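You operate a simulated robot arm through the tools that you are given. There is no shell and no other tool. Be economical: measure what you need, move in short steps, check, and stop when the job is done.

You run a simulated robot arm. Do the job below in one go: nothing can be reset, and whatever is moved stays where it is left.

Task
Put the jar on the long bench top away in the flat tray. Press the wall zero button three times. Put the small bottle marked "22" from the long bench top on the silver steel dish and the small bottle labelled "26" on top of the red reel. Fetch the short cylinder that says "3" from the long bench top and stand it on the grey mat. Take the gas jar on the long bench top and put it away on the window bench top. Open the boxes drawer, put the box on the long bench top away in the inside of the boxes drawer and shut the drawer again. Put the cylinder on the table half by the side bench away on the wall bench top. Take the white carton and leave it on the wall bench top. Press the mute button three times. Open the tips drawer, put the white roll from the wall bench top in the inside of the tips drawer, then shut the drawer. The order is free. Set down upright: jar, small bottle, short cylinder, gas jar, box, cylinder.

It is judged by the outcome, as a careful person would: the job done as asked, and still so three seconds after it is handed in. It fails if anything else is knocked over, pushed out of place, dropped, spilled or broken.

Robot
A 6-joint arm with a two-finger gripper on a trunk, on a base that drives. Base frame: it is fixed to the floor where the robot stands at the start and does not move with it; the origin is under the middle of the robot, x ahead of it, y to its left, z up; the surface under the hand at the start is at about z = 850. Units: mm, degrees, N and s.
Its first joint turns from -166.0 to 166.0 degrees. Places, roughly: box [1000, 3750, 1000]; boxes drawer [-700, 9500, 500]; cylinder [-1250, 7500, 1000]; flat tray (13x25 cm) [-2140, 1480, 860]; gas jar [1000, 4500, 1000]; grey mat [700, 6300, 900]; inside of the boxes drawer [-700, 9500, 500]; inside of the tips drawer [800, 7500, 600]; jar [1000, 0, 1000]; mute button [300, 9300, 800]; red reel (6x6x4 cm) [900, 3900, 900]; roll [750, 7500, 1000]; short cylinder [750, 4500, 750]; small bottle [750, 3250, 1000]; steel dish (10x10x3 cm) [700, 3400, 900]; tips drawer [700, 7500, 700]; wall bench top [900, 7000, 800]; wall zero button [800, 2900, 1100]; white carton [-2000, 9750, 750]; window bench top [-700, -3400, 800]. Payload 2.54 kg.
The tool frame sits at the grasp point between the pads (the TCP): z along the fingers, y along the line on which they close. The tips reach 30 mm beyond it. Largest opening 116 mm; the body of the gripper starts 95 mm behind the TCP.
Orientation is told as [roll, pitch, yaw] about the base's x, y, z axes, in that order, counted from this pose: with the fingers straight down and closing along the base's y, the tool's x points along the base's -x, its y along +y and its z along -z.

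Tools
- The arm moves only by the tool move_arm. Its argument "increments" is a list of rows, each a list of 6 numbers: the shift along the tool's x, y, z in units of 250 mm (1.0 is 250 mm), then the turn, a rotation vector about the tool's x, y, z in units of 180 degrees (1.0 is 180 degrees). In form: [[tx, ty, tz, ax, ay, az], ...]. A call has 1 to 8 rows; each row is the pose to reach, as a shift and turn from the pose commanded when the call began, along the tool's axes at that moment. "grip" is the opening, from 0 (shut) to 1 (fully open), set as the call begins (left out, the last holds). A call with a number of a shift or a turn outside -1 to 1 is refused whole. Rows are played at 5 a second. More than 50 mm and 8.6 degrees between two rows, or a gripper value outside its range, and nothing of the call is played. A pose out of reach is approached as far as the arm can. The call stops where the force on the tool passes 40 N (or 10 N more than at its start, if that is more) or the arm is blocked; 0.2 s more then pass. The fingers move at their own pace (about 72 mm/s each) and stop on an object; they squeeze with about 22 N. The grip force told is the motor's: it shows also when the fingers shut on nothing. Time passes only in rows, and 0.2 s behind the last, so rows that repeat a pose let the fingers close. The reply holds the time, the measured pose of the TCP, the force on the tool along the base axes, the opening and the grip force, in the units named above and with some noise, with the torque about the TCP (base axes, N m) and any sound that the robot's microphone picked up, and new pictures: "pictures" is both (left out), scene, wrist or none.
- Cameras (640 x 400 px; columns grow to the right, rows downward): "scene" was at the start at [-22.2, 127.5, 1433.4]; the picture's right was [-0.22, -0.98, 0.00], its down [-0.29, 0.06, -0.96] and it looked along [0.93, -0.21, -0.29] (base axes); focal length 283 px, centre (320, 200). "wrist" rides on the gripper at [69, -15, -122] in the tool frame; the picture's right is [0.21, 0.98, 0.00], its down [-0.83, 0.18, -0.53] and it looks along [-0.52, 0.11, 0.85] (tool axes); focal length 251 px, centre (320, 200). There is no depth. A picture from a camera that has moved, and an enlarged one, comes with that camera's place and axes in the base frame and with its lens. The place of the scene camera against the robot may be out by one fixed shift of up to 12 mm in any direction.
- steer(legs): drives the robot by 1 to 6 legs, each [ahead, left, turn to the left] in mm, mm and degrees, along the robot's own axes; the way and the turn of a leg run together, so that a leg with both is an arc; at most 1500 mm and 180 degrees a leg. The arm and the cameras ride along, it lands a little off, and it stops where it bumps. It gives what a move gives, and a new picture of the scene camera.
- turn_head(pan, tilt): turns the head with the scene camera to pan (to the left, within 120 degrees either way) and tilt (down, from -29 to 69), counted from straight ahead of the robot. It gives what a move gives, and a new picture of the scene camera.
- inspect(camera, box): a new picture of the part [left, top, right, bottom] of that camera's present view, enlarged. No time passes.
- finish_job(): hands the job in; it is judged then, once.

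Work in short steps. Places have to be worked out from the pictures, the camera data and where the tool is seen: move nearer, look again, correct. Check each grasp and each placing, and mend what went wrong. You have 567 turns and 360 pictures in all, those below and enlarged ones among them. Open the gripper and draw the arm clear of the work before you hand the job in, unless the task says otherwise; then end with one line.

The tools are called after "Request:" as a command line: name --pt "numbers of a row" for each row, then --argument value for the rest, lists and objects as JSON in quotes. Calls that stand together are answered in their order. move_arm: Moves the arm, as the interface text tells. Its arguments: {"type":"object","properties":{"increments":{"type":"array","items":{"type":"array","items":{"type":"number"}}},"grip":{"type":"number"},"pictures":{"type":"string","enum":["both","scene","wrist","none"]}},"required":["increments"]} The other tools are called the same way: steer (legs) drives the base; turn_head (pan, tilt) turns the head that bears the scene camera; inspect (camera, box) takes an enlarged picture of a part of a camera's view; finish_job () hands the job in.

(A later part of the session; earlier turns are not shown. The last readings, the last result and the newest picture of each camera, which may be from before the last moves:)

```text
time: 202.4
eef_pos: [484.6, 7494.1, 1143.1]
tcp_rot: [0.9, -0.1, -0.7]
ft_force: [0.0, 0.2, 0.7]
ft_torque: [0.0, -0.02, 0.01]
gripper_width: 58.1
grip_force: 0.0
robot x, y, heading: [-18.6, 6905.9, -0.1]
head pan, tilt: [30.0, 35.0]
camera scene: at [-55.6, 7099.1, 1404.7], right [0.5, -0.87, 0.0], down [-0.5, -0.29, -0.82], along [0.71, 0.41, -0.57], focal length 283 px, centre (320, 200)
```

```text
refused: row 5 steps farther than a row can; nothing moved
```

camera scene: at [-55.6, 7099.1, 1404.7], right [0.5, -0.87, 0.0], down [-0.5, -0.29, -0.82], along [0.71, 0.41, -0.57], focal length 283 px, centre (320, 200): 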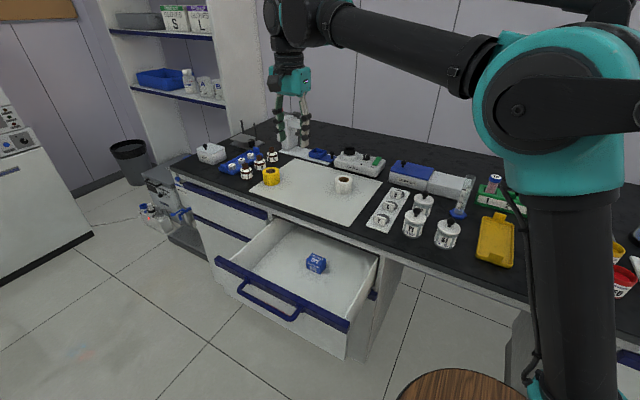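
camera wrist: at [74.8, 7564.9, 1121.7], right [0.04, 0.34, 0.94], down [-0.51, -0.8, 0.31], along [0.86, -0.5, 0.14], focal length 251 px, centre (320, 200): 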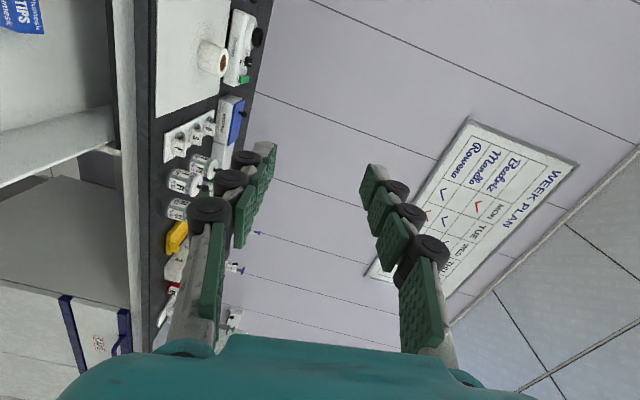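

Request:
move_arm --pt "-0.18 -0.035 0 0 0 0" --pt "-0.36 -0.07 0 0 0 0" --pt "-0.54 -0.105 0 0 0 0" --pt "-0.72 -0.14 0 0 0 0" --pt "-0.9 -0.17 0 0 0 0" --pt "-0.92 -0.17 0.17 0 0 0" --pt "-0.92 -0.17 0.34 0 0 0" --grip 1 --pictures "wrist"

```text
time: 204.0
eef_pos: [714.9, 7449.0, 1058.9]
tcp_rot: [0.9, 0.0, -0.7]
ft_force: [-0.5, -0.1, 0.3]
ft_torque: [0.01, -0.01, -0.03]
gripper_width: 115.7
grip_force: 0.2
robot x, y, heading: [-17.4, 6910.6, -0.0]
head pan, tilt: [30.0, 35.0]
camera wrist: at [643.9, 7432.9, 1178.6], right [-0.2, 0.98, 0.02], down [0.83, 0.16, 0.54], along [0.52, 0.12, -0.84], focal length 251 px, centre (320, 200)
```

wrist: 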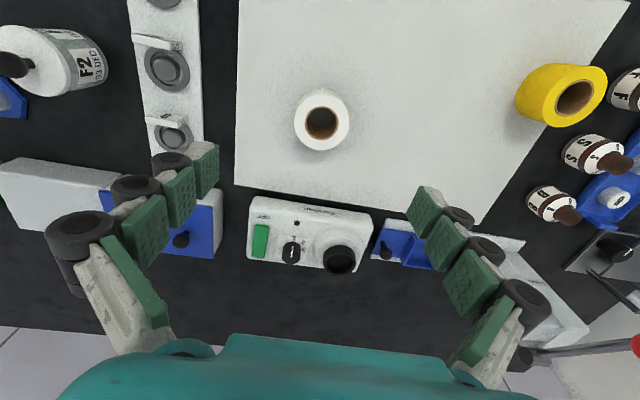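

The roll centre is about (720, 7453), 63 mm wide and 35–40 mm tall. I'll lower with the tips just above the mat and grip.

Request:
move_arm --pt "-0.02 0.016 0.17 0 0 0" --pt "-0.02 0.016 0.34 0 0 0" --pt "-0.02 0.016 0.51 0 0 0" --pt "-0.02 0.016 0.64 0 0 0" --pt "-0.02 0.016 0.688 0 0 0" --pictures "none"

Request:
move_arm --pt "0 0 0 0 0 0" --pt "0 0 0 0 0 0" --pt "0 0 0 0 0 0" --pt "0 0 0 0 0 0" --grip 0 --pictures "wrist"

```text
time: 205.2
eef_pos: [718.7, 7457.8, 884.9]
tcp_rot: [0.9, 0.0, -0.7]
ft_force: [0.7, -0.7, 0.6]
ft_torque: [0.0, 0.01, 0.0]
gripper_width: 116.0
grip_force: 0.0
robot x, y, heading: [-21.3, 6908.9, 0.0]
head pan, tilt: [30.0, 35.0]
```

```text
time: 206.2
eef_pos: [718.8, 7458.0, 886.7]
tcp_rot: [0.9, 0.0, -0.7]
ft_force: [1.3, 0.4, 3.3]
ft_torque: [-0.02, 0.06, -0.01]
gripper_width: 60.6
grip_force: 21.8
robot x, y, heading: [-19.3, 6910.8, 0.1]
head pan, tilt: [30.0, 35.0]
camera wrist: at [648.0, 7441.4, 1006.4], right [-0.2, 0.98, 0.02], down [0.83, 0.16, 0.54], along [0.52, 0.12, -0.84], focal length 251 px, centre (320, 200)
```

wrist: 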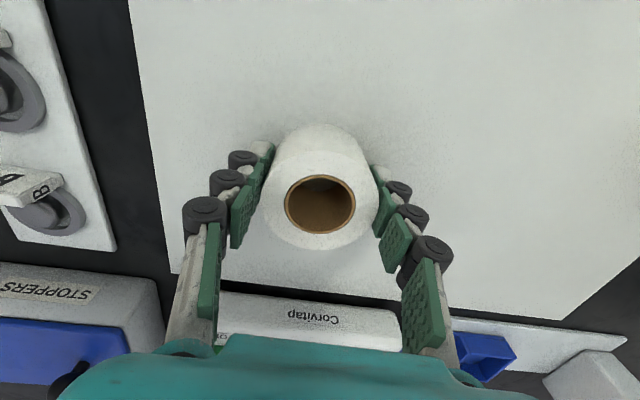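

The roll is gripped. I'll lift and carry it over the open drawer at about (395, 7520).

Request:
move_arm --pt "0 0 -0.18 0 0 0" --pt "0 0 -0.36 0 0 0" --pt "0 0 -0.52 0 0 0" --pt "0.17 0.035 -0.52 0 0 0" --pt "0.34 0.07 -0.52 0 0 0" --pt "0.51 0.105 -0.52 0 0 0" --pt "0.68 0.14 -0.52 0 0 0" --pt "0.85 0.175 -0.52 0 0 0" --pictures "none"

Request:
move_arm --pt "0.15 0.035 0 0 0 0" --pt "0.3 0.07 0 0 0 0" --pt "0.44 0.07 0 0 0 0" --pt "0.44 0.07 0.18 0 0 0"

```text
time: 208.0
eef_pos: [508.3, 7501.2, 1016.1]
tcp_rot: [0.9, 0.0, -0.7]
ft_force: [0.7, -0.6, -1.6]
ft_torque: [0.03, 0.09, -0.01]
gripper_width: 60.7
grip_force: 22.1
robot x, y, heading: [-17.9, 6906.5, -0.2]
head pan, tilt: [30.0, 35.0]
```

```text
time: 209.0
eef_pos: [396.5, 7519.9, 971.0]
tcp_rot: [0.8, 0.0, -0.7]
ft_force: [-0.9, -1.1, -1.6]
ft_torque: [0.0, 0.0, -0.02]
gripper_width: 60.7
grip_force: 22.1
robot x, y, heading: [-17.5, 6905.4, 0.1]
head pan, tilt: [30.0, 35.0]
camera scene: at [-55.6, 7099.0, 1404.7], right [0.5, -0.87, 0.0], down [-0.5, -0.29, -0.82], along [0.71, 0.41, -0.57], focal length 283 px, centre (320, 200)
camera wrist: at [325.8, 7503.1, 1092.2], right [-0.2, 0.98, 0.02], down [0.83, 0.16, 0.54], along [0.52, 0.12, -0.84], focal length 251 px, centre (320, 200)
```

scene: 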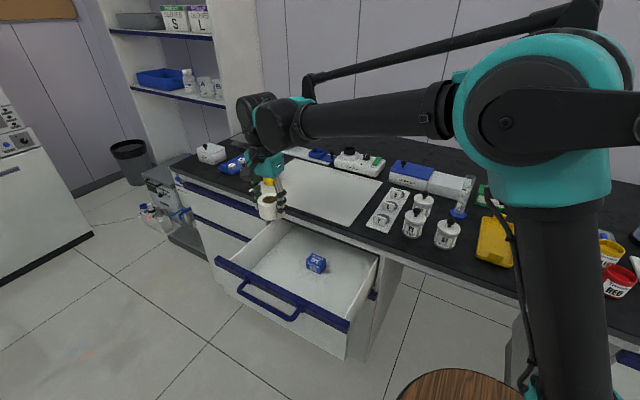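
wrist: 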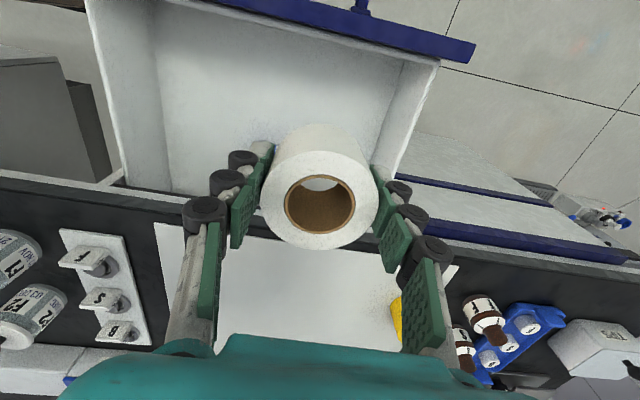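

Over the drawer interior with room on all sides. I'll lower it.

Request:
move_arm --pt "0 0 0.17 0 0 0" --pt "0 0 0.34 0 0 0" --pt "0 0 0.51 0 0 0" --pt "0 0 0.68 0 0 0" --pt "0 0 0.82 0 0 0" --pt "0 0 0.92 0 0 0"

```text
time: 210.4
eef_pos: [399.1, 7524.5, 742.4]
tcp_rot: [0.9, -0.1, -0.6]
ft_force: [0.2, -0.2, 0.4]
ft_torque: [0.01, -0.04, -0.03]
gripper_width: 60.7
grip_force: 21.8
robot x, y, heading: [-19.3, 6906.0, 0.1]
head pan, tilt: [30.0, 35.0]
camera scene: at [-55.6, 7099.0, 1404.7], right [0.5, -0.87, 0.0], down [-0.5, -0.29, -0.82], along [0.71, 0.41, -0.57], focal length 283 px, centre (320, 200)
camera wrist: at [327.8, 7507.4, 863.1], right [-0.2, 0.98, 0.02], down [0.83, 0.16, 0.54], along [0.52, 0.12, -0.84], focal length 251 px, centre (320, 200)
```

scene: 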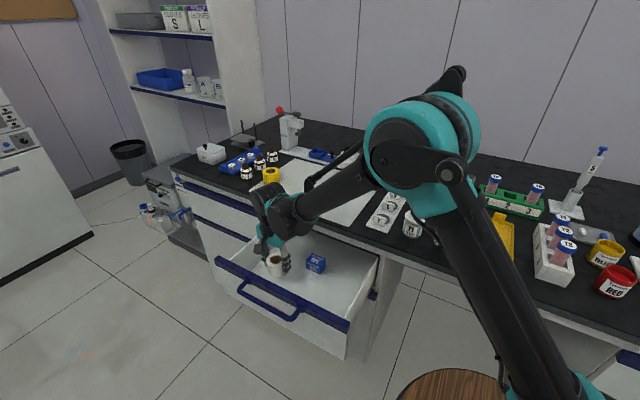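
wrist: 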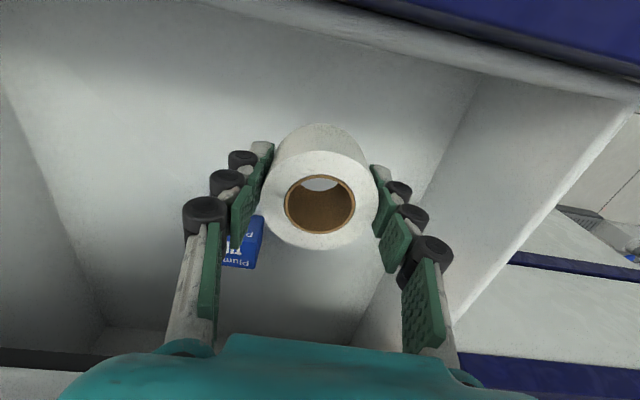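

Room to spare from the packet. I'll lower to contact.

Request:
move_arm --pt "0 0 0.04 0 0 0" --pt "0 0 0.08 0 0 0" --pt "0 0 0.12 0 0 0" --pt "0 0 0.16 0 0 0" --pt "0 0 0.2 0 0 0" --pictures "none"

```text
time: 211.6
eef_pos: [397.1, 7525.0, 691.4]
tcp_rot: [0.9, 0.0, -0.7]
ft_force: [0.7, -0.2, -0.7]
ft_torque: [-0.04, 0.01, 0.0]
gripper_width: 60.6
grip_force: 22.1
robot x, y, heading: [-14.6, 6909.4, -0.2]
head pan, tilt: [30.0, 35.0]
```

Request:
move_arm --pt "0 0 0.02 0 0 0" --pt "0 0 0.04 0 0 0" --pt "0 0 0.06 0 0 0" --pt "0 0 0.08 0 0 0" --pt "0 0 0.1 0 0 0" --pt "0 0 0.12 0 0 0" --pt "0 0 0.14 0 0 0" --pictures "none"

```text
time: 213.2
eef_pos: [398.3, 7525.7, 659.3]
tcp_rot: [0.8, 0.0, -0.7]
ft_force: [-1.4, -3.7, 20.4]
ft_torque: [-0.63, 0.04, 0.09]
gripper_width: 61.0
grip_force: 21.5
robot x, y, heading: [-18.4, 6906.9, -0.0]
head pan, tilt: [30.0, 35.0]
stopped in row 7: the force on the tool passed its limit at 52 N (the readings are from after the stop); the commanded pose is now the measured one
```

The roll is on the drawer floor. I'll release and rise.

Request:
move_arm --pt "0 0 -0.004 0 0 0" --pt "0 0 -0.004 0 0 0" --pt "0 0 -0.02 0 0 0" --pt "0 0 -0.18 0 0 0" --pt "0 0 -0.36 0 0 0" --pt "0 0 -0.54 0 0 0" --pt "0 0 -0.72 0 0 0" --pt "0 0 -0.9 0 0 0" --grip 0.75 --pictures "wrist"

```text
time: 215.0
eef_pos: [396.7, 7521.6, 884.3]
tcp_rot: [0.8, 0.1, -0.8]
ft_force: [-0.2, 0.5, 0.0]
ft_torque: [-0.02, 0.0, -0.02]
gripper_width: 87.1
grip_force: 0.1
robot x, y, heading: [-20.4, 6903.2, 0.1]
head pan, tilt: [30.0, 35.0]
camera wrist: at [327.0, 7505.4, 1004.1], right [-0.2, 0.98, 0.01], down [0.83, 0.16, 0.54], along [0.52, 0.12, -0.84], focal length 251 px, centre (320, 200)
```

wrist: 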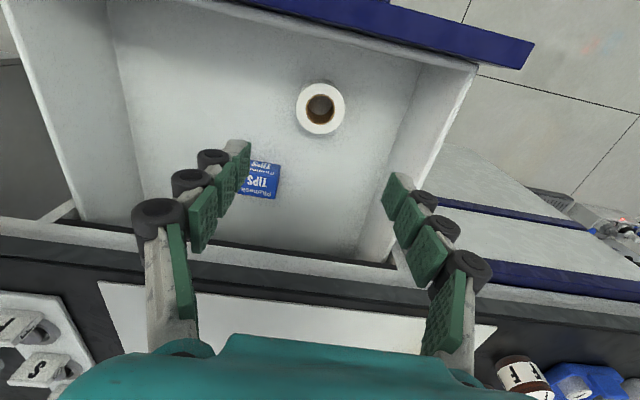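

The roll lies flat in the drawer. I'll close the fingers and move in front of the handle to push it shut.

Request:
move_arm --pt "0.17 -0.06 0 0 0 0" --pt "0.34 -0.12 0 0 0 0" --pt "0.51 -0.18 0 0 0 0" --pt "0.66 -0.24 0 0 0 0" --pt "0.8 -0.27 0 0 0 0" --grip 0 --pictures "wrist"

```text
time: 216.2
eef_pos: [195.3, 7456.8, 883.4]
tcp_rot: [0.8, 0.0, -0.8]
ft_force: [-0.2, -0.6, 0.0]
ft_torque: [0.01, 0.01, -0.03]
gripper_width: 0.0
grip_force: 21.7
robot x, y, heading: [-19.0, 6904.7, -0.1]
head pan, tilt: [30.0, 35.0]
camera wrist: at [124.8, 7441.3, 1004.6], right [-0.2, 0.98, 0.01], down [0.83, 0.16, 0.54], along [0.52, 0.12, -0.84], focal length 251 px, centre (320, 200)
```

wrist: 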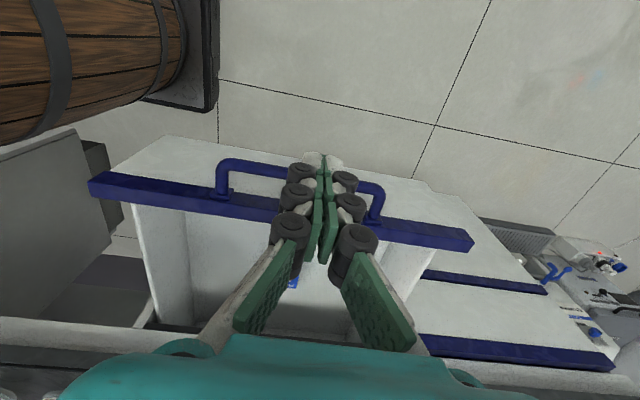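

Lowering in front of the bar, then pushing +x.

Request:
move_arm --pt "0 0 0.16 0 0 0" --pt "0 0 0.32 0 0 0" --pt "0 0 0.472 0 0 0" --pt "-0.14 0 0.472 0 0 0" --pt "-0.28 0 0.472 0 0 0" --pt "-0.42 0 0.472 0 0 0" --pt "-0.56 0 0.472 0 0 0" --pt "-0.7 0 0.472 0 0 0"

```text
time: 218.0
eef_pos: [370.0, 7458.3, 765.6]
tcp_rot: [0.8, 0.0, -0.7]
ft_force: [-0.8, 0.7, -0.1]
ft_torque: [0.0, -0.06, -0.01]
gripper_width: 0.0
grip_force: 28.6
robot x, y, heading: [-18.8, 6904.9, -0.2]
head pan, tilt: [30.0, 35.0]
camera scene: at [-55.8, 7099.1, 1404.6], right [0.5, -0.87, 0.0], down [-0.5, -0.29, -0.82], along [0.71, 0.41, -0.57], focal length 283 px, centre (320, 200)
camera wrist: at [300.1, 7441.3, 886.4], right [-0.2, 0.98, 0.01], down [0.83, 0.16, 0.54], along [0.52, 0.12, -0.84], focal length 251 px, centre (320, 200)
```

scene: 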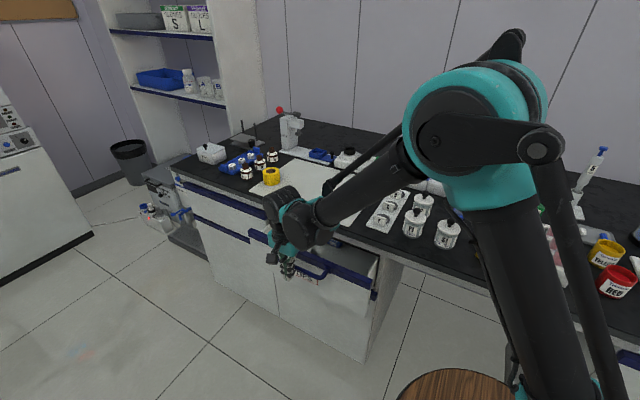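
wrist: 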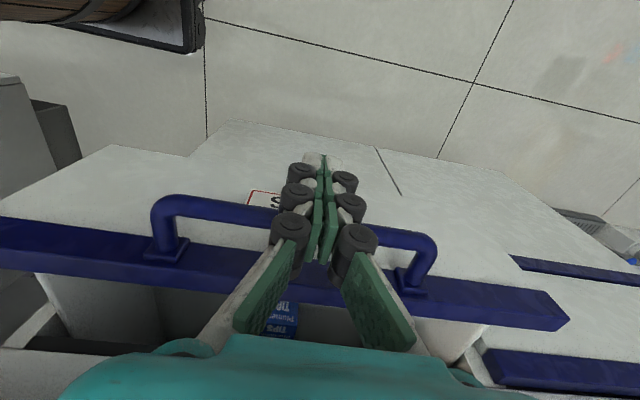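

It's closing. I'll continue pushing until it stops.

Request:
move_arm --pt "-0.12 0 0 0 0 0" --pt "-0.24 0 0 0 0 0" --pt "-0.34 0 0 0 0 0" --pt "-0.42 0 0 0 0 0" --pt "-0.46 0 0 0 0 0" --pt "-0.49 0 0 0 0 0" --pt "-0.52 0 0 0 0 0"

```text
time: 219.3
eef_pos: [481.2, 7457.0, 765.6]
tcp_rot: [0.8, 0.5, -0.4]
ft_force: [-4.4, -0.3, 0.3]
ft_torque: [-0.01, 0.04, 0.02]
gripper_width: 0.0
grip_force: 29.1
robot x, y, heading: [-19.6, 6907.0, -0.4]
head pan, tilt: [30.0, 35.0]
stopped in row 6: the force on the tool passed its limit at 50 N (the readings are from after the stop); the commanded pose is now the measured one
camera scene: at [-56.2, 7098.9, 1404.7], right [0.5, -0.87, 0.0], down [-0.5, -0.29, -0.82], along [0.71, 0.41, -0.57], focal length 283 px, centre (320, 200)
camera wrist: at [412.6, 7439.3, 885.9], right [-0.21, 0.98, 0.02], down [0.83, 0.17, 0.53], along [0.51, 0.12, -0.85], focal length 251 px, centre (320, 200)
```

scene: 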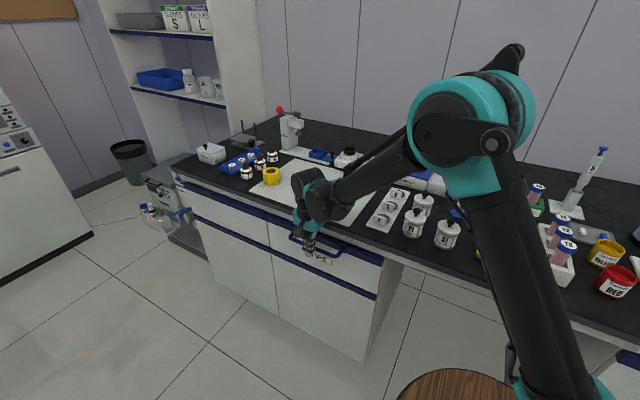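
wrist: 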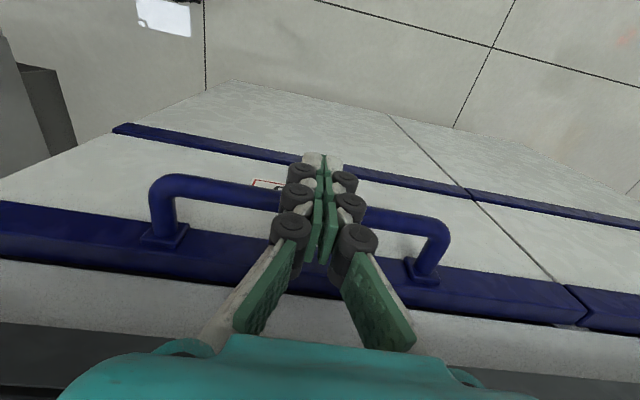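

The drawer is flush. I'll back off and rise to the carry pose.

Request:
move_arm --pt "0.16 0 0 0 0 0" --pt "0.32 0 0 0 0 0" --pt "0.32 0 -0.18 0 0 0" --pt "0.32 0 -0.36 0 0 0" --pt "0.32 0 -0.54 0 0 0" --pt "0.32 0 -0.72 0 0 0" --pt "0.32 0 -0.9 0 0 0" --pictures "none"

Request:
move_arm --pt "0 -0.18 -0.1 0 0 0" --pt "0 -0.34 -0.2 0 0 0" --pt "0 -0.5 -0.3 0 0 0" --pt "0 -0.66 -0.4 0 0 0" --pt "0 -0.82 -0.5 0 0 0" --pt "0 -0.98 -0.55 0 0 0" --pictures "none"

Request:
turn_head --pan 80 --tilt 25

```text
time: 220.9
eef_pos: [406.3, 7452.8, 990.2]
tcp_rot: [0.8, 0.5, -0.5]
ft_force: [-0.8, -0.1, 0.3]
ft_torque: [-0.02, 0.04, 0.0]
gripper_width: 0.1
grip_force: 28.7
robot x, y, heading: [-22.3, 6905.8, -0.4]
head pan, tilt: [30.0, 35.0]
```

```text
refused: row 1 steps farther than a row can; nothing moved
```

```text
time: 222.1
eef_pos: [406.8, 7452.1, 989.5]
tcp_rot: [0.8, 0.4, -0.5]
ft_force: [-0.1, 0.0, 0.8]
ft_torque: [-0.02, 0.0, 0.01]
gripper_width: 0.0
grip_force: 29.1
robot x, y, heading: [-21.3, 6911.1, -0.3]
head pan, tilt: [80.0, 25.0]
camera scene: at [-116.1, 7145.7, 1420.4], right [0.98, -0.18, 0.0], down [-0.07, -0.42, -0.91], along [0.16, 0.89, -0.42], focal length 283 px, centre (320, 200)
```

scene: 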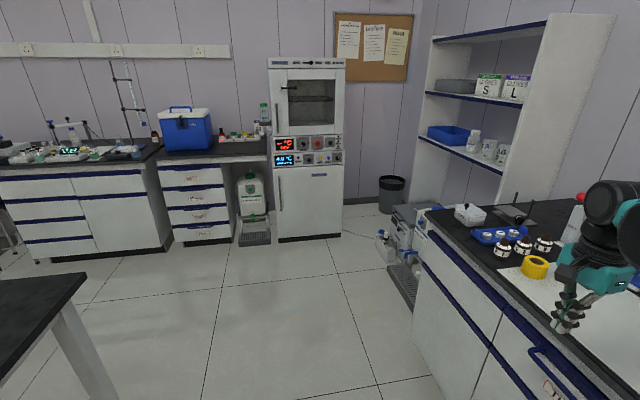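

The incubator panel ahead should hold the mute button. I'll zoom in on it and the drawer stack.

Request:
inspect --camera "scene" --box '[250, 120, 360, 190]'

Request:
inspect --camera "scene" --box '[140, 100, 280, 260]'

```text
5.71 times, centred on (305, 155) of scene
camera zoom: at [-116.1, 7145.7, 1420.4], right [0.98, -0.18, 0.0], down [-0.07, -0.42, -0.91], along [0.16, 0.89, -0.42], focal length 1615 px, centre (406, 457)
```

zoom: 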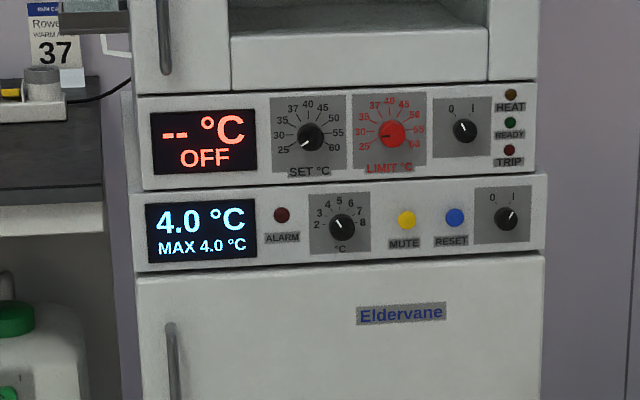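

```text
2.50 times, centred on (210, 180) of scene
camera zoom: at [-116.1, 7145.7, 1420.4], right [0.98, -0.18, 0.0], down [-0.07, -0.42, -0.91], along [0.16, 0.89, -0.42], focal length 707 px, centre (595, 250)
```

zoom: 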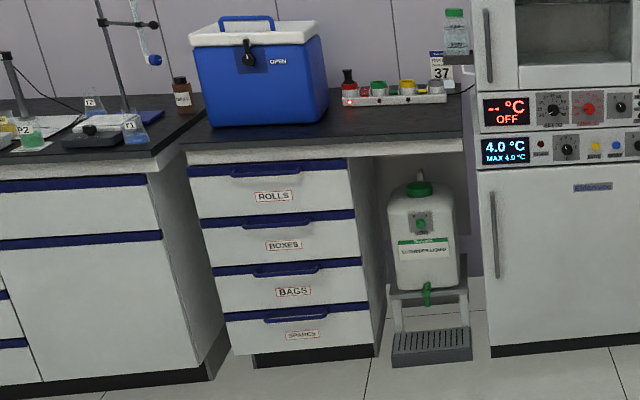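

The MUTE button (yellow) is at about (269, 9300, 775), and the BOXES drawer is second in the stack. I'll bring the arm to centre, then drive over.

Request:
move_arm --pt "0 -0.14 -0.1 0 0 0" --pt "0 -0.28 -0.2 0 0 0" --pt "0 -0.42 -0.3 0 0 0" --pt "0 -0.56 -0.4 0 0 0" --pt "0 -0.7 -0.5 0 0 0" --pt "0 -0.84 -0.6 0 0 0" --pt "0 -0.98 -0.68 0 0 0" --pictures "none"

Request:
move_arm --pt "0 -0.18 0 0 0 0" --pt "0 -0.36 0 0 0 0" --pt "0 -0.54 0 0 0 0" --pt "0 -0.72 0 0 0 0" --pt "0 -0.9 0 0 0 0" --pt "0 -1.0 0 0 0 0" --pictures "none"

Request:
steer --legs '[[0, 0, 90], [830, -80, 0], [830, -80, 0]]'

Request:
turn_head --pan 0 --tilt 25

```text
time: 223.7
eef_pos: [403.0, 7206.7, 1157.0]
tcp_rot: [0.8, 0.6, -0.3]
ft_force: [-0.2, 0.2, 0.4]
ft_torque: [-0.04, 0.02, -0.04]
gripper_width: 0.0
grip_force: 29.1
robot x, y, heading: [-21.5, 6904.3, -0.0]
head pan, tilt: [80.0, 25.0]
```

```text
time: 225.1
eef_pos: [401.4, 6958.3, 1154.3]
tcp_rot: [0.8, 0.5, -0.4]
ft_force: [-0.8, 0.5, 0.5]
ft_torque: [0.01, 0.02, 0.06]
gripper_width: 0.1
grip_force: 29.0
robot x, y, heading: [-18.4, 6906.9, 0.0]
head pan, tilt: [80.0, 25.0]
```

```text
time: 237.3
eef_pos: [55.1, 8975.6, 1154.2]
tcp_rot: [0.8, 0.5, 91.0]
ft_force: [0.3, 0.5, 0.5]
ft_torque: [0.02, -0.08, 0.02]
gripper_width: 0.0
grip_force: 29.1
robot x, y, heading: [121.4, 8557.2, 91.3]
head pan, tilt: [80.0, 25.0]
camera scene: at [-115.0, 8444.5, 1420.4], right [0.15, 0.99, 0.0], down [0.42, -0.06, -0.91], along [-0.9, 0.14, -0.42], focal length 283 px, centre (320, 200)
```

scene: 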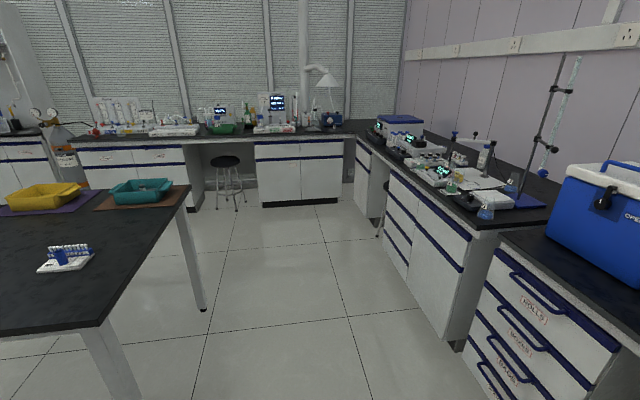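

```text
time: 238.8
eef_pos: [55.6, 8974.9, 1154.2]
tcp_rot: [0.8, 0.4, 91.0]
ft_force: [-0.5, 0.2, 0.7]
ft_torque: [-0.02, -0.01, 0.02]
gripper_width: 0.0
grip_force: 28.4
robot x, y, heading: [118.5, 8556.5, 91.4]
head pan, tilt: [0.0, 25.0]
camera scene: at [-26.1, 8522.7, 1420.4], right [1.0, 0.02, 0.0], down [0.01, -0.42, -0.91], along [-0.02, 0.91, -0.42], focal length 283 px, centre (320, 200)
```

scene: 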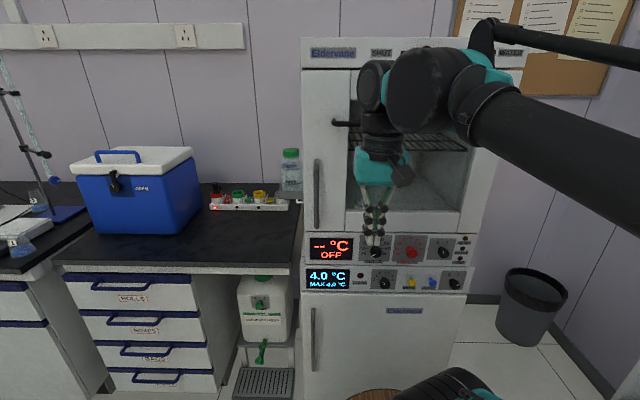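

Triangulated, the mute button is at about (258, 9256, 788). I'll pitch the tool to horizontal while moving right.

Request:
move_arm --pt "0 -0.1 0 0 -0.0455 0" --pt "0 -0.2 0 0 -0.091 0" --pt "0 -0.3 0 0 -0.1365 0" --pt "0 -0.4 0 0 -0.182 0" --pt "0 -0.5 0 0 -0.2275 0" --pt "0 -0.6 0 0 -0.273 0" --pt "0 -0.7 0 0 -0.3185 0" --pt "0 -0.81 0 0 -0.364 0" --pictures "none"

Request:
move_arm --pt "0 0 0 0 -0.0455 0" --pt "0 0 0 0 -0.091 0" --pt "0 0 0 0 -0.136 0" --pictures "none"

```text
time: 240.3
eef_pos: [50.3, 9003.1, 1168.5]
tcp_rot: [2.5, -50.2, 138.1]
ft_force: [0.6, 0.3, -0.4]
ft_torque: [-0.02, -0.04, 0.02]
gripper_width: 0.0
grip_force: 28.6
out of reach, approached as far as the arm can: row 4, 5, 6, 7
robot x, y, heading: [116.6, 8556.1, 91.2]
head pan, tilt: [0.0, 25.0]
stopped in row 7: the arm was blocked; the commanded pose is now the measured one
```

```text
time: 240.9
eef_pos: [7.0, 8988.9, 1171.8]
tcp_rot: [3.8, -62.5, 149.7]
ft_force: [0.1, -0.7, -0.5]
ft_torque: [0.02, -0.01, 0.01]
gripper_width: 0.1
grip_force: 28.6
out of reach, approached as far as the arm can: row 1, 2
robot x, y, heading: [118.9, 8553.1, 91.1]
head pan, tilt: [0.0, 25.0]
stopped in row 2: the arm was blocked; the commanded pose is now the measured one
```

The arm ran into a limit in this folded pose. I'll check the view before undoing.

Request:
move_arm --pt "0 0 0 0 0 0" --pictures "scene"

```text
time: 241.3
eef_pos: [7.1, 8988.4, 1171.0]
tcp_rot: [3.8, -62.4, 149.7]
ft_force: [0.3, 0.1, 0.6]
ft_torque: [0.0, -0.03, -0.01]
gripper_width: 0.4
grip_force: 28.9
robot x, y, heading: [117.2, 8552.7, 91.3]
head pan, tilt: [0.0, 25.0]
camera scene: at [-18.7, 8520.5, 1421.2], right [1.0, 0.02, -0.01], down [0.0, -0.42, -0.91], along [-0.02, 0.91, -0.42], focal length 283 px, centre (320, 200)
```

scene: 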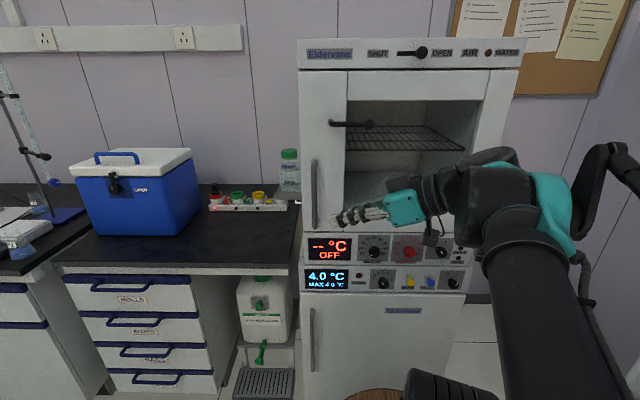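

The folded pose can't hold a horizontal tool this close in. I'll back the base 200 mm, extend the hand forward, then reorient.

Request:
steer --legs '[[-200, 0, -1.2]]'

Request:
move_arm --pt "0.041 -0.125 0.006 0 0 0" --pt "0.082 -0.25 0.012 0 0 0" --pt "0.123 -0.375 0.018 0 0 0" --pt "0.164 -0.5 0.024 0 0 0" --pt "0.205 -0.625 0.03 0 0 0" --pt "0.246 -0.75 0.035 0 0 0" --pt "0.287 -0.875 0.04 0 0 0" --pt "0.33 -1.0 0.046 0 0 0" --pictures "scene"

```text
time: 242.9
eef_pos: [17.2, 8787.9, 1171.0]
tcp_rot: [3.8, -62.5, 148.7]
ft_force: [-0.5, -0.5, -0.9]
ft_torque: [0.05, -0.03, 0.0]
gripper_width: 0.0
grip_force: 28.4
robot x, y, heading: [119.7, 8352.8, 90.4]
head pan, tilt: [0.0, 25.0]
camera scene: at [-15.8, 8319.3, 1421.2], right [1.0, 0.01, -0.01], down [0.0, -0.42, -0.91], along [-0.01, 0.91, -0.42], focal length 283 px, centre (320, 200)
```

scene: 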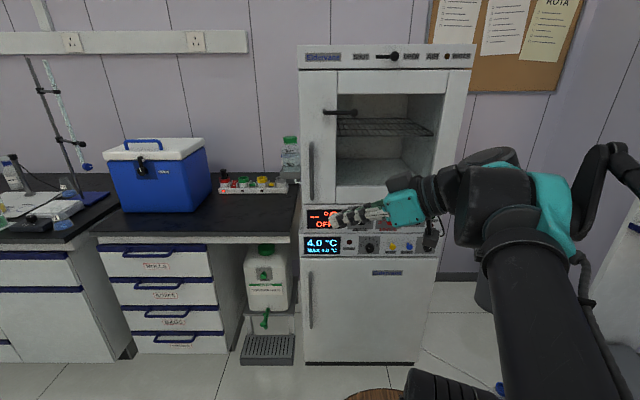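

```text
time: 244.7
eef_pos: [152.3, 8993.6, 1082.7]
tcp_rot: [3.6, -62.2, 148.9]
ft_force: [-0.6, 0.0, -0.4]
ft_torque: [0.04, 0.0, -0.07]
gripper_width: 0.1
grip_force: 28.7
robot x, y, heading: [117.7, 8353.3, 90.6]
head pan, tilt: [0.0, 25.0]
camera scene: at [-23.7, 8321.0, 1420.4], right [1.0, 0.01, 0.0], down [0.0, -0.42, -0.91], along [-0.01, 0.91, -0.42], focal length 283 px, centre (320, 200)
```

scene: 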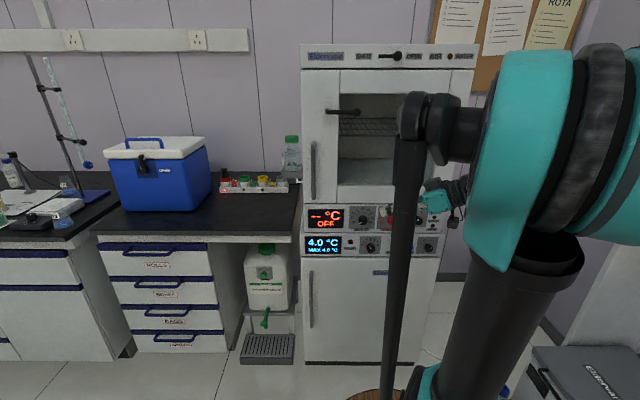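

Now rotating the tool to point forward.

Request:
move_arm --pt "0.017 -0.05 0.002 0.0424 -0.0179 0.0092" --pt "0.034 -0.1 0.004 0.0848 -0.0358 0.0185" --pt "0.05 -0.15 0.007 0.127 -0.0536 0.0278" --pt "0.067 -0.2 0.009 0.1695 -0.0715 0.037" --pt "0.084 -0.25 0.011 0.2119 -0.0894 0.0463" --pt "0.1 -0.3 0.013 0.2543 -0.107 0.0555" --pt "0.117 -0.35 0.016 0.2966 -0.125 0.0648" --pt "0.134 -0.4 0.018 0.339 -0.143 0.074"

```text
time: 246.5
eef_pos: [208.9, 9076.3, 1048.6]
tcp_rot: [-76.7, -89.8, 166.8]
ft_force: [-0.1, 0.0, -0.2]
ft_torque: [0.0, 0.01, 0.04]
gripper_width: 0.0
grip_force: 28.6
robot x, y, heading: [122.9, 8351.4, 90.5]
head pan, tilt: [0.0, 25.0]
camera scene: at [-23.5, 8321.2, 1420.4], right [1.0, 0.01, 0.0], down [0.0, -0.42, -0.91], along [-0.01, 0.91, -0.42], focal length 283 px, centre (320, 200)
camera wrist: at [223.0, 8954.1, 978.6], right [-0.98, 0.0, -0.22], down [-0.18, -0.53, 0.83], along [-0.12, 0.85, 0.52], focal length 251 px, centre (320, 200)
```

scene: 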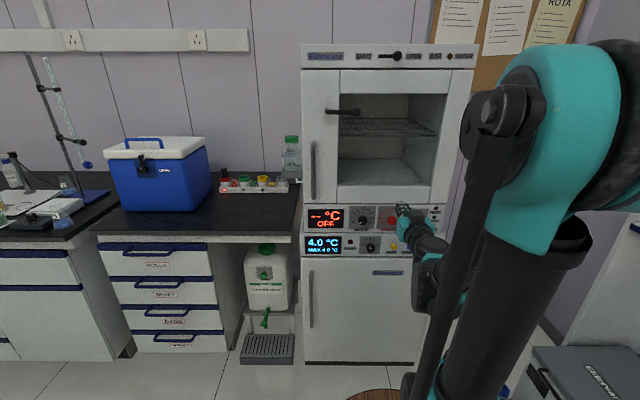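
wrist: 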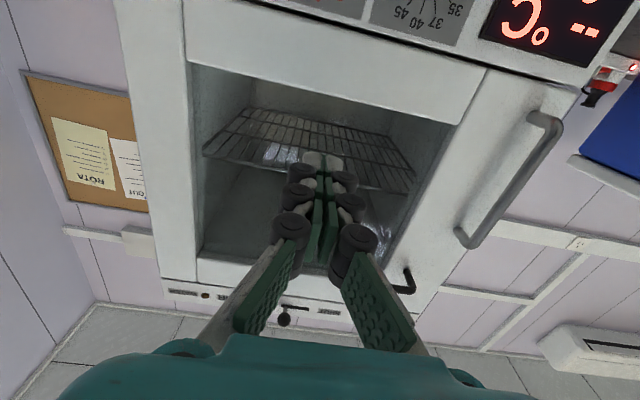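

Pointing forward. I'll lower to the button's height and shift right.

Request:
move_arm --pt "0.17 -0.035 0 0 0 0" --pt "0.34 -0.07 0 0 0 0" --pt "0.51 -0.105 0 0 0 0" --pt "0.68 -0.14 0 0 0 0" --pt "0.84 -0.17 0 0 0 0" --pt "1.0 -0.2 0 0 0 0" --pictures "wrist"

```text
time: 247.9
eef_pos: [287.9, 9132.1, 970.2]
tcp_rot: [-33.0, -89.5, 123.3]
ft_force: [-0.1, -1.0, 1.7]
ft_torque: [-0.09, 0.02, -0.04]
gripper_width: 0.0
grip_force: 28.7
out of reach, approached as far as the arm can: row 2, 3, 4, 5, 6
robot x, y, heading: [117.8, 8355.3, 90.5]
head pan, tilt: [0.0, 25.0]
camera wrist: at [301.9, 9009.3, 900.4], right [-0.98, -0.01, -0.22], down [-0.18, -0.53, 0.83], along [-0.12, 0.85, 0.52], focal length 251 px, centre (320, 200)
```

wrist: 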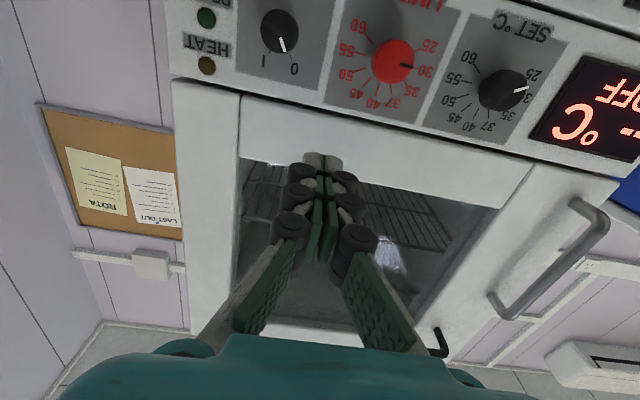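

That height needs more arm extension. I'll back the base 140 mm so the arm can reach out further.

Request:
steer --legs '[[-140, 0, -0.5]]'

Request:
move_arm --pt "0.0 0.02 0.16 0 0 0" --pt "0.0 0.04 0.32 0 0 0" --pt "0.12 0.06 0.44 0 0 0" --pt "0.28 0.08 0.5 0 0 0" --pt "0.44 0.1 0.52 0 0 0" --pt "0.6 0.12 0.54 0 0 0" --pt "0.728 0.12 0.55 0 0 0" --pictures "wrist"

```text
time: 249.2
eef_pos: [294.9, 8988.3, 969.2]
tcp_rot: [-28.6, -89.5, 118.4]
ft_force: [-0.3, 0.2, -0.2]
ft_torque: [0.01, 0.03, -0.03]
gripper_width: 0.1
grip_force: 29.0
robot x, y, heading: [121.3, 8208.4, 90.2]
head pan, tilt: [0.0, 25.0]
camera scene: at [-23.4, 8180.1, 1420.4], right [1.0, 0.0, 0.0], down [0.0, -0.42, -0.91], along [0.0, 0.91, -0.42], focal length 283 px, centre (320, 200)
```

scene: 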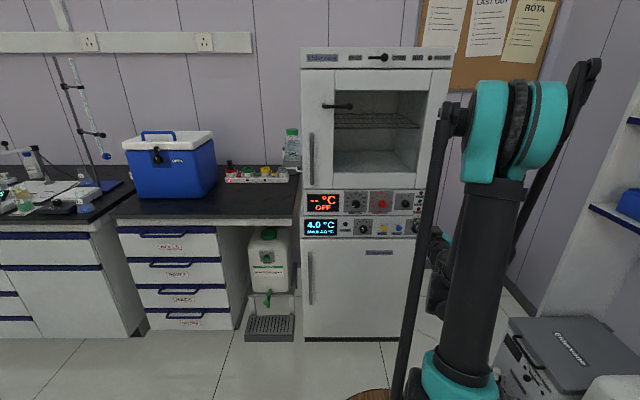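

```text
time: 250.8
eef_pos: [281.2, 9183.7, 838.0]
tcp_rot: [-22.6, -89.5, 112.4]
ft_force: [-0.1, -0.6, 0.3]
ft_torque: [-0.01, 0.03, -0.01]
gripper_width: 0.3
grip_force: 28.3
out of reach, approached as far as the arm can: row 4, 5, 6, 7
robot x, y, heading: [118.3, 8210.0, 90.0]
head pan, tilt: [0.0, 25.0]
camera wrist: at [294.1, 9061.2, 768.6], right [-0.98, 0.0, -0.22], down [-0.19, -0.53, 0.83], along [-0.11, 0.85, 0.51], focal length 251 px, centre (320, 200)
```

wrist: 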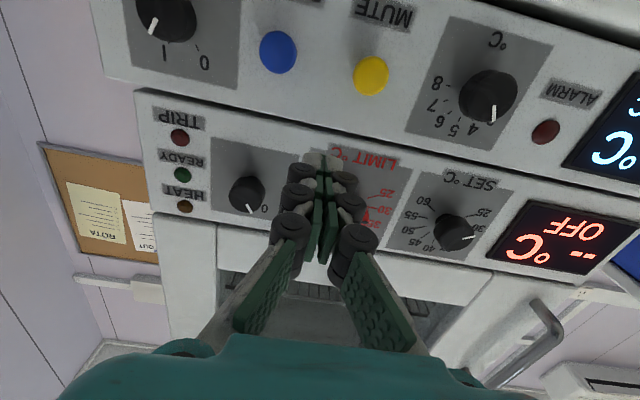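

The button reads (258, ~9248, 778). I'll pitch the tool 25° downward to get the wrist higher, staying 100 mm off the panel.

Request:
move_arm --pt "0 0.02 -0.14 0 0 0" --pt "0 0.04 -0.2 0 0.045 0" --pt "0.02 0.06 -0.2 0 0.09 0" --pt "0.1 0.08 -0.18 0 0.139 0" --pt "0.18 0.092 -0.16 0 0.139 0" --pt "0.212 0.092 -0.136 0 0.139 0" --pictures "wrist"

```text
refused: row 4 steps farther than a row can; nothing moved
```

Request:
move_arm --pt "0 0.02 -0.14 0 0 0" --pt "0 0.04 -0.2 0 0.035 0" --pt "0.02 0.06 -0.2 0 0.07 0" --pt "0.05 0.08 -0.2 0 0.105 0" --pt "0.1 0.08 -0.18 0 0.139 0" --pt "0.18 0.092 -0.16 0 0.139 0" --pt "0.212 0.092 -0.136 0 0.139 0" --pictures "wrist"

```text
time: 252.4
eef_pos: [257.9, 9149.2, 787.4]
tcp_rot: [-0.5, -64.5, 90.2]
ft_force: [1.0, 0.2, 0.3]
ft_torque: [-0.03, 0.0, -0.02]
gripper_width: 0.2
grip_force: 28.1
out of reach, approached as far as the arm can: row 1, 2
robot x, y, heading: [120.1, 8207.1, 89.6]
head pan, tilt: [0.0, 25.0]
camera wrist: at [271.7, 9009.3, 776.5], right [-0.98, -0.09, -0.2], down [-0.19, -0.13, 0.97], along [-0.11, 0.99, 0.11], focal length 251 px, centre (320, 200)
```

wrist: 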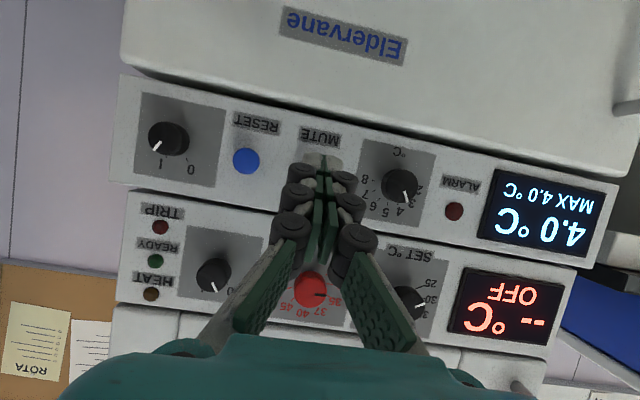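

Aligned in front of the button. I'll advance 50 mm along +y, then probe in small steps.

Request:
move_arm --pt "-0.043 0 0.09 0 0 0" --pt "-0.086 0 0.18 0 0 0" --pt "-0.095 0 0.199 0 0 0" --pt "-0.103 0 0.217 0 0 0" --pictures "wrist"

```text
time: 253.4
eef_pos: [258.5, 9208.3, 786.9]
tcp_rot: [-0.5, -64.6, 90.2]
ft_force: [0.2, 0.6, -0.7]
ft_torque: [0.02, 0.01, 0.0]
gripper_width: 0.1
grip_force: 28.9
robot x, y, heading: [117.7, 8212.7, 89.8]
head pan, tilt: [0.0, 25.0]
camera wrist: at [270.8, 9068.5, 775.6], right [-0.98, -0.09, -0.2], down [-0.19, -0.13, 0.97], along [-0.11, 0.99, 0.11], focal length 251 px, centre (320, 200)
```

wrist: 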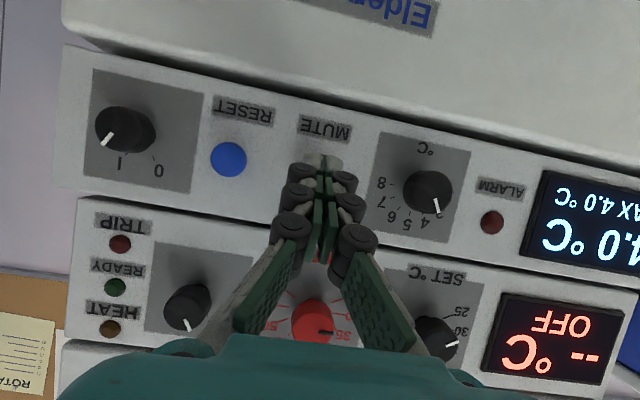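

The tip lines up with the button. Probing forward in 2 mm rows.

Request:
move_arm --pt "-0.0034 0 0.0072 0 0 0" --pt "-0.0069 0 0.0144 0 0 0" --pt "-0.0103 0 0.0217 0 0 0" --pictures "none"

```text
time: 254.2
eef_pos: [257.9, 9215.3, 788.6]
tcp_rot: [-0.6, -64.6, 90.3]
ft_force: [0.7, 0.8, 0.0]
ft_torque: [-0.01, 0.0, 0.03]
gripper_width: 0.0
grip_force: 28.8
robot x, y, heading: [119.4, 8210.1, 89.9]
head pan, tilt: [0.0, 25.0]
```

Request:
move_arm --pt "-0.0034 0 0.0072 0 0 0" --pt "-0.0069 0 0.0144 0 0 0" --pt "-0.0103 0 0.0217 0 0 0" --pictures "none"

```text
time: 255.0
eef_pos: [257.6, 9221.4, 786.0]
tcp_rot: [-0.6, -64.6, 90.3]
ft_force: [0.6, 0.1, -0.4]
ft_torque: [0.0, 0.0, 0.02]
gripper_width: 0.0
grip_force: 29.1
robot x, y, heading: [118.5, 8213.0, 89.6]
head pan, tilt: [0.0, 25.0]
```

Request:
move_arm --pt "-0.0034 0 0.0072 0 0 0" --pt "-0.0069 0 0.0144 0 0 0" --pt "-0.0103 0 0.0217 0 0 0" --pictures "wrist"

```text
time: 255.8
eef_pos: [257.7, 9226.7, 786.2]
tcp_rot: [-0.7, -64.6, 90.2]
ft_force: [-0.3, -0.8, -0.4]
ft_torque: [0.03, 0.02, -0.01]
gripper_width: 0.1
grip_force: 28.3
robot x, y, heading: [120.2, 8210.6, 89.5]
head pan, tilt: [0.0, 25.0]
camera wrist: at [271.0, 9086.7, 775.5], right [-0.98, -0.09, -0.2], down [-0.19, -0.13, 0.97], along [-0.11, 0.99, 0.11], focal length 251 px, centre (320, 200)
```

wrist: 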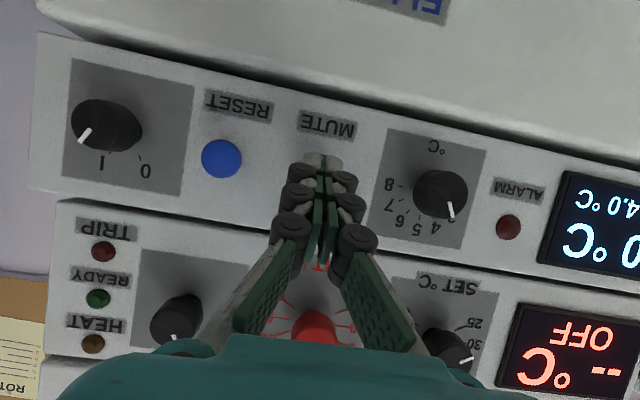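

Parallax puts the panel nearer y≈9290, so I'll keep advancing in 3 mm rows.

Request:
move_arm --pt "-0.012 0 0.009 0 0 0" --pt "-0.019 0 0.019 0 0 0" --pt "-0.024 0 0.03 0 0 0" --pt "-0.03 0 0.041 0 0 0" --pictures "none"

```text
time: 256.8
eef_pos: [258.1, 9238.3, 789.5]
tcp_rot: [-0.5, -64.6, 90.2]
ft_force: [2.3, -3.7, -0.7]
ft_torque: [-0.03, 0.02, -0.02]
gripper_width: 6.1
grip_force: 28.3
robot x, y, heading: [115.2, 8210.9, 89.9]
head pan, tilt: [0.0, 25.0]
heard: click
```

A click: first press. I'll retreat 12 mm to release.

Request:
move_arm --pt "0.01 0 -0.02 0 0 0" --pt "0.024 0 -0.048 0 0 0" --pt "0.024 0 -0.048 0 0 0" --pictures "wrist"

```text
time: 257.6
eef_pos: [257.2, 9225.7, 788.6]
tcp_rot: [-0.6, -64.7, 90.2]
ft_force: [0.2, -0.8, 0.2]
ft_torque: [-0.03, 0.02, 0.03]
gripper_width: 0.2
grip_force: 28.0
robot x, y, heading: [121.1, 8210.1, 89.8]
head pan, tilt: [0.0, 25.0]
camera wrist: at [270.6, 9085.5, 778.2], right [-0.98, -0.09, -0.2], down [-0.19, -0.13, 0.97], along [-0.11, 0.99, 0.11], focal length 251 px, centre (320, 200)
```

wrist: 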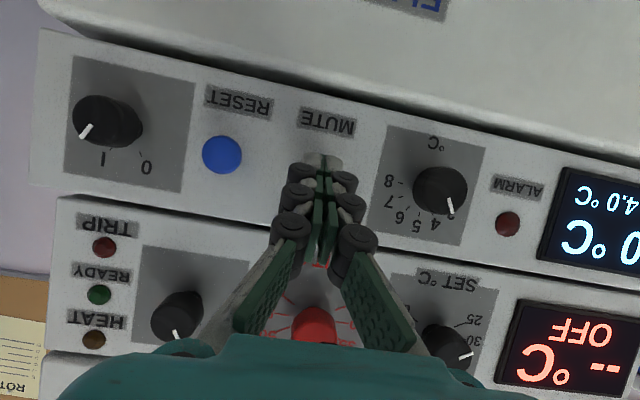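

Second press.

Request:
move_arm --pt "-0.012 0 0.024 0 0 0" --pt "-0.018 0 0.036 0 0 0" --pt "-0.025 0 0.05 0 0 0" --pictures "none"

Request:
move_arm --pt "0.01 0 -0.02 0 0 0" --pt "0.024 0 -0.048 0 0 0" --pt "0.024 0 -0.048 0 0 0" --pictures "none"

```text
time: 258.4
eef_pos: [257.7, 9240.2, 788.5]
tcp_rot: [-0.5, -64.5, 90.1]
ft_force: [0.4, -3.3, -0.7]
ft_torque: [-0.04, -0.01, 0.01]
gripper_width: 6.2
grip_force: 28.3
robot x, y, heading: [120.7, 8209.8, 89.6]
head pan, tilt: [0.0, 25.0]
heard: click
```

```text
time: 259.2
eef_pos: [257.7, 9226.1, 789.4]
tcp_rot: [-0.6, -64.5, 90.3]
ft_force: [-0.6, -0.3, 0.3]
ft_torque: [-0.01, 0.01, 0.03]
gripper_width: 0.0
grip_force: 28.7
robot x, y, heading: [120.2, 8206.5, 90.0]
head pan, tilt: [0.0, 25.0]
```

Third press.

Request:
move_arm --pt "-0.012 0 0.024 0 0 0" --pt "-0.018 0 0.036 0 0 0" --pt "-0.025 0 0.05 0 0 0" --pictures "none"

Request:
move_arm --pt "0.01 0 -0.02 0 0 0" --pt "0.06 0 -0.12 0 0 0" --pt "0.1 0 -0.28 0 0 0" --pt "0.1 0 -0.44 0 0 0" --pt "0.1 0 -0.6 0 0 0" --pictures "wrist"

```text
time: 260.0
eef_pos: [258.7, 9240.1, 789.2]
tcp_rot: [-0.6, -64.5, 90.2]
ft_force: [-0.1, -3.9, -1.9]
ft_torque: [-0.07, 0.01, -0.01]
gripper_width: 6.3
grip_force: 28.6
robot x, y, heading: [121.5, 8207.8, 90.0]
head pan, tilt: [0.0, 25.0]
heard: click
```

```text
time: 261.2
eef_pos: [258.7, 9093.3, 832.8]
tcp_rot: [-0.7, -64.5, 90.2]
ft_force: [0.1, 0.8, -0.5]
ft_torque: [-0.01, 0.02, 0.03]
gripper_width: 0.3
grip_force: 28.5
robot x, y, heading: [118.7, 8209.5, 89.7]
head pan, tilt: [0.0, 25.0]
camera wrist: at [271.4, 8953.2, 821.9], right [-0.98, -0.09, -0.2], down [-0.19, -0.13, 0.97], along [-0.11, 0.99, 0.11], focal length 251 px, centre (320, 200)
```

wrist: 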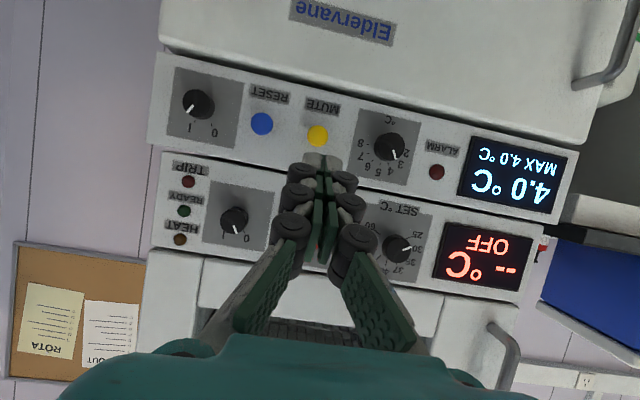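

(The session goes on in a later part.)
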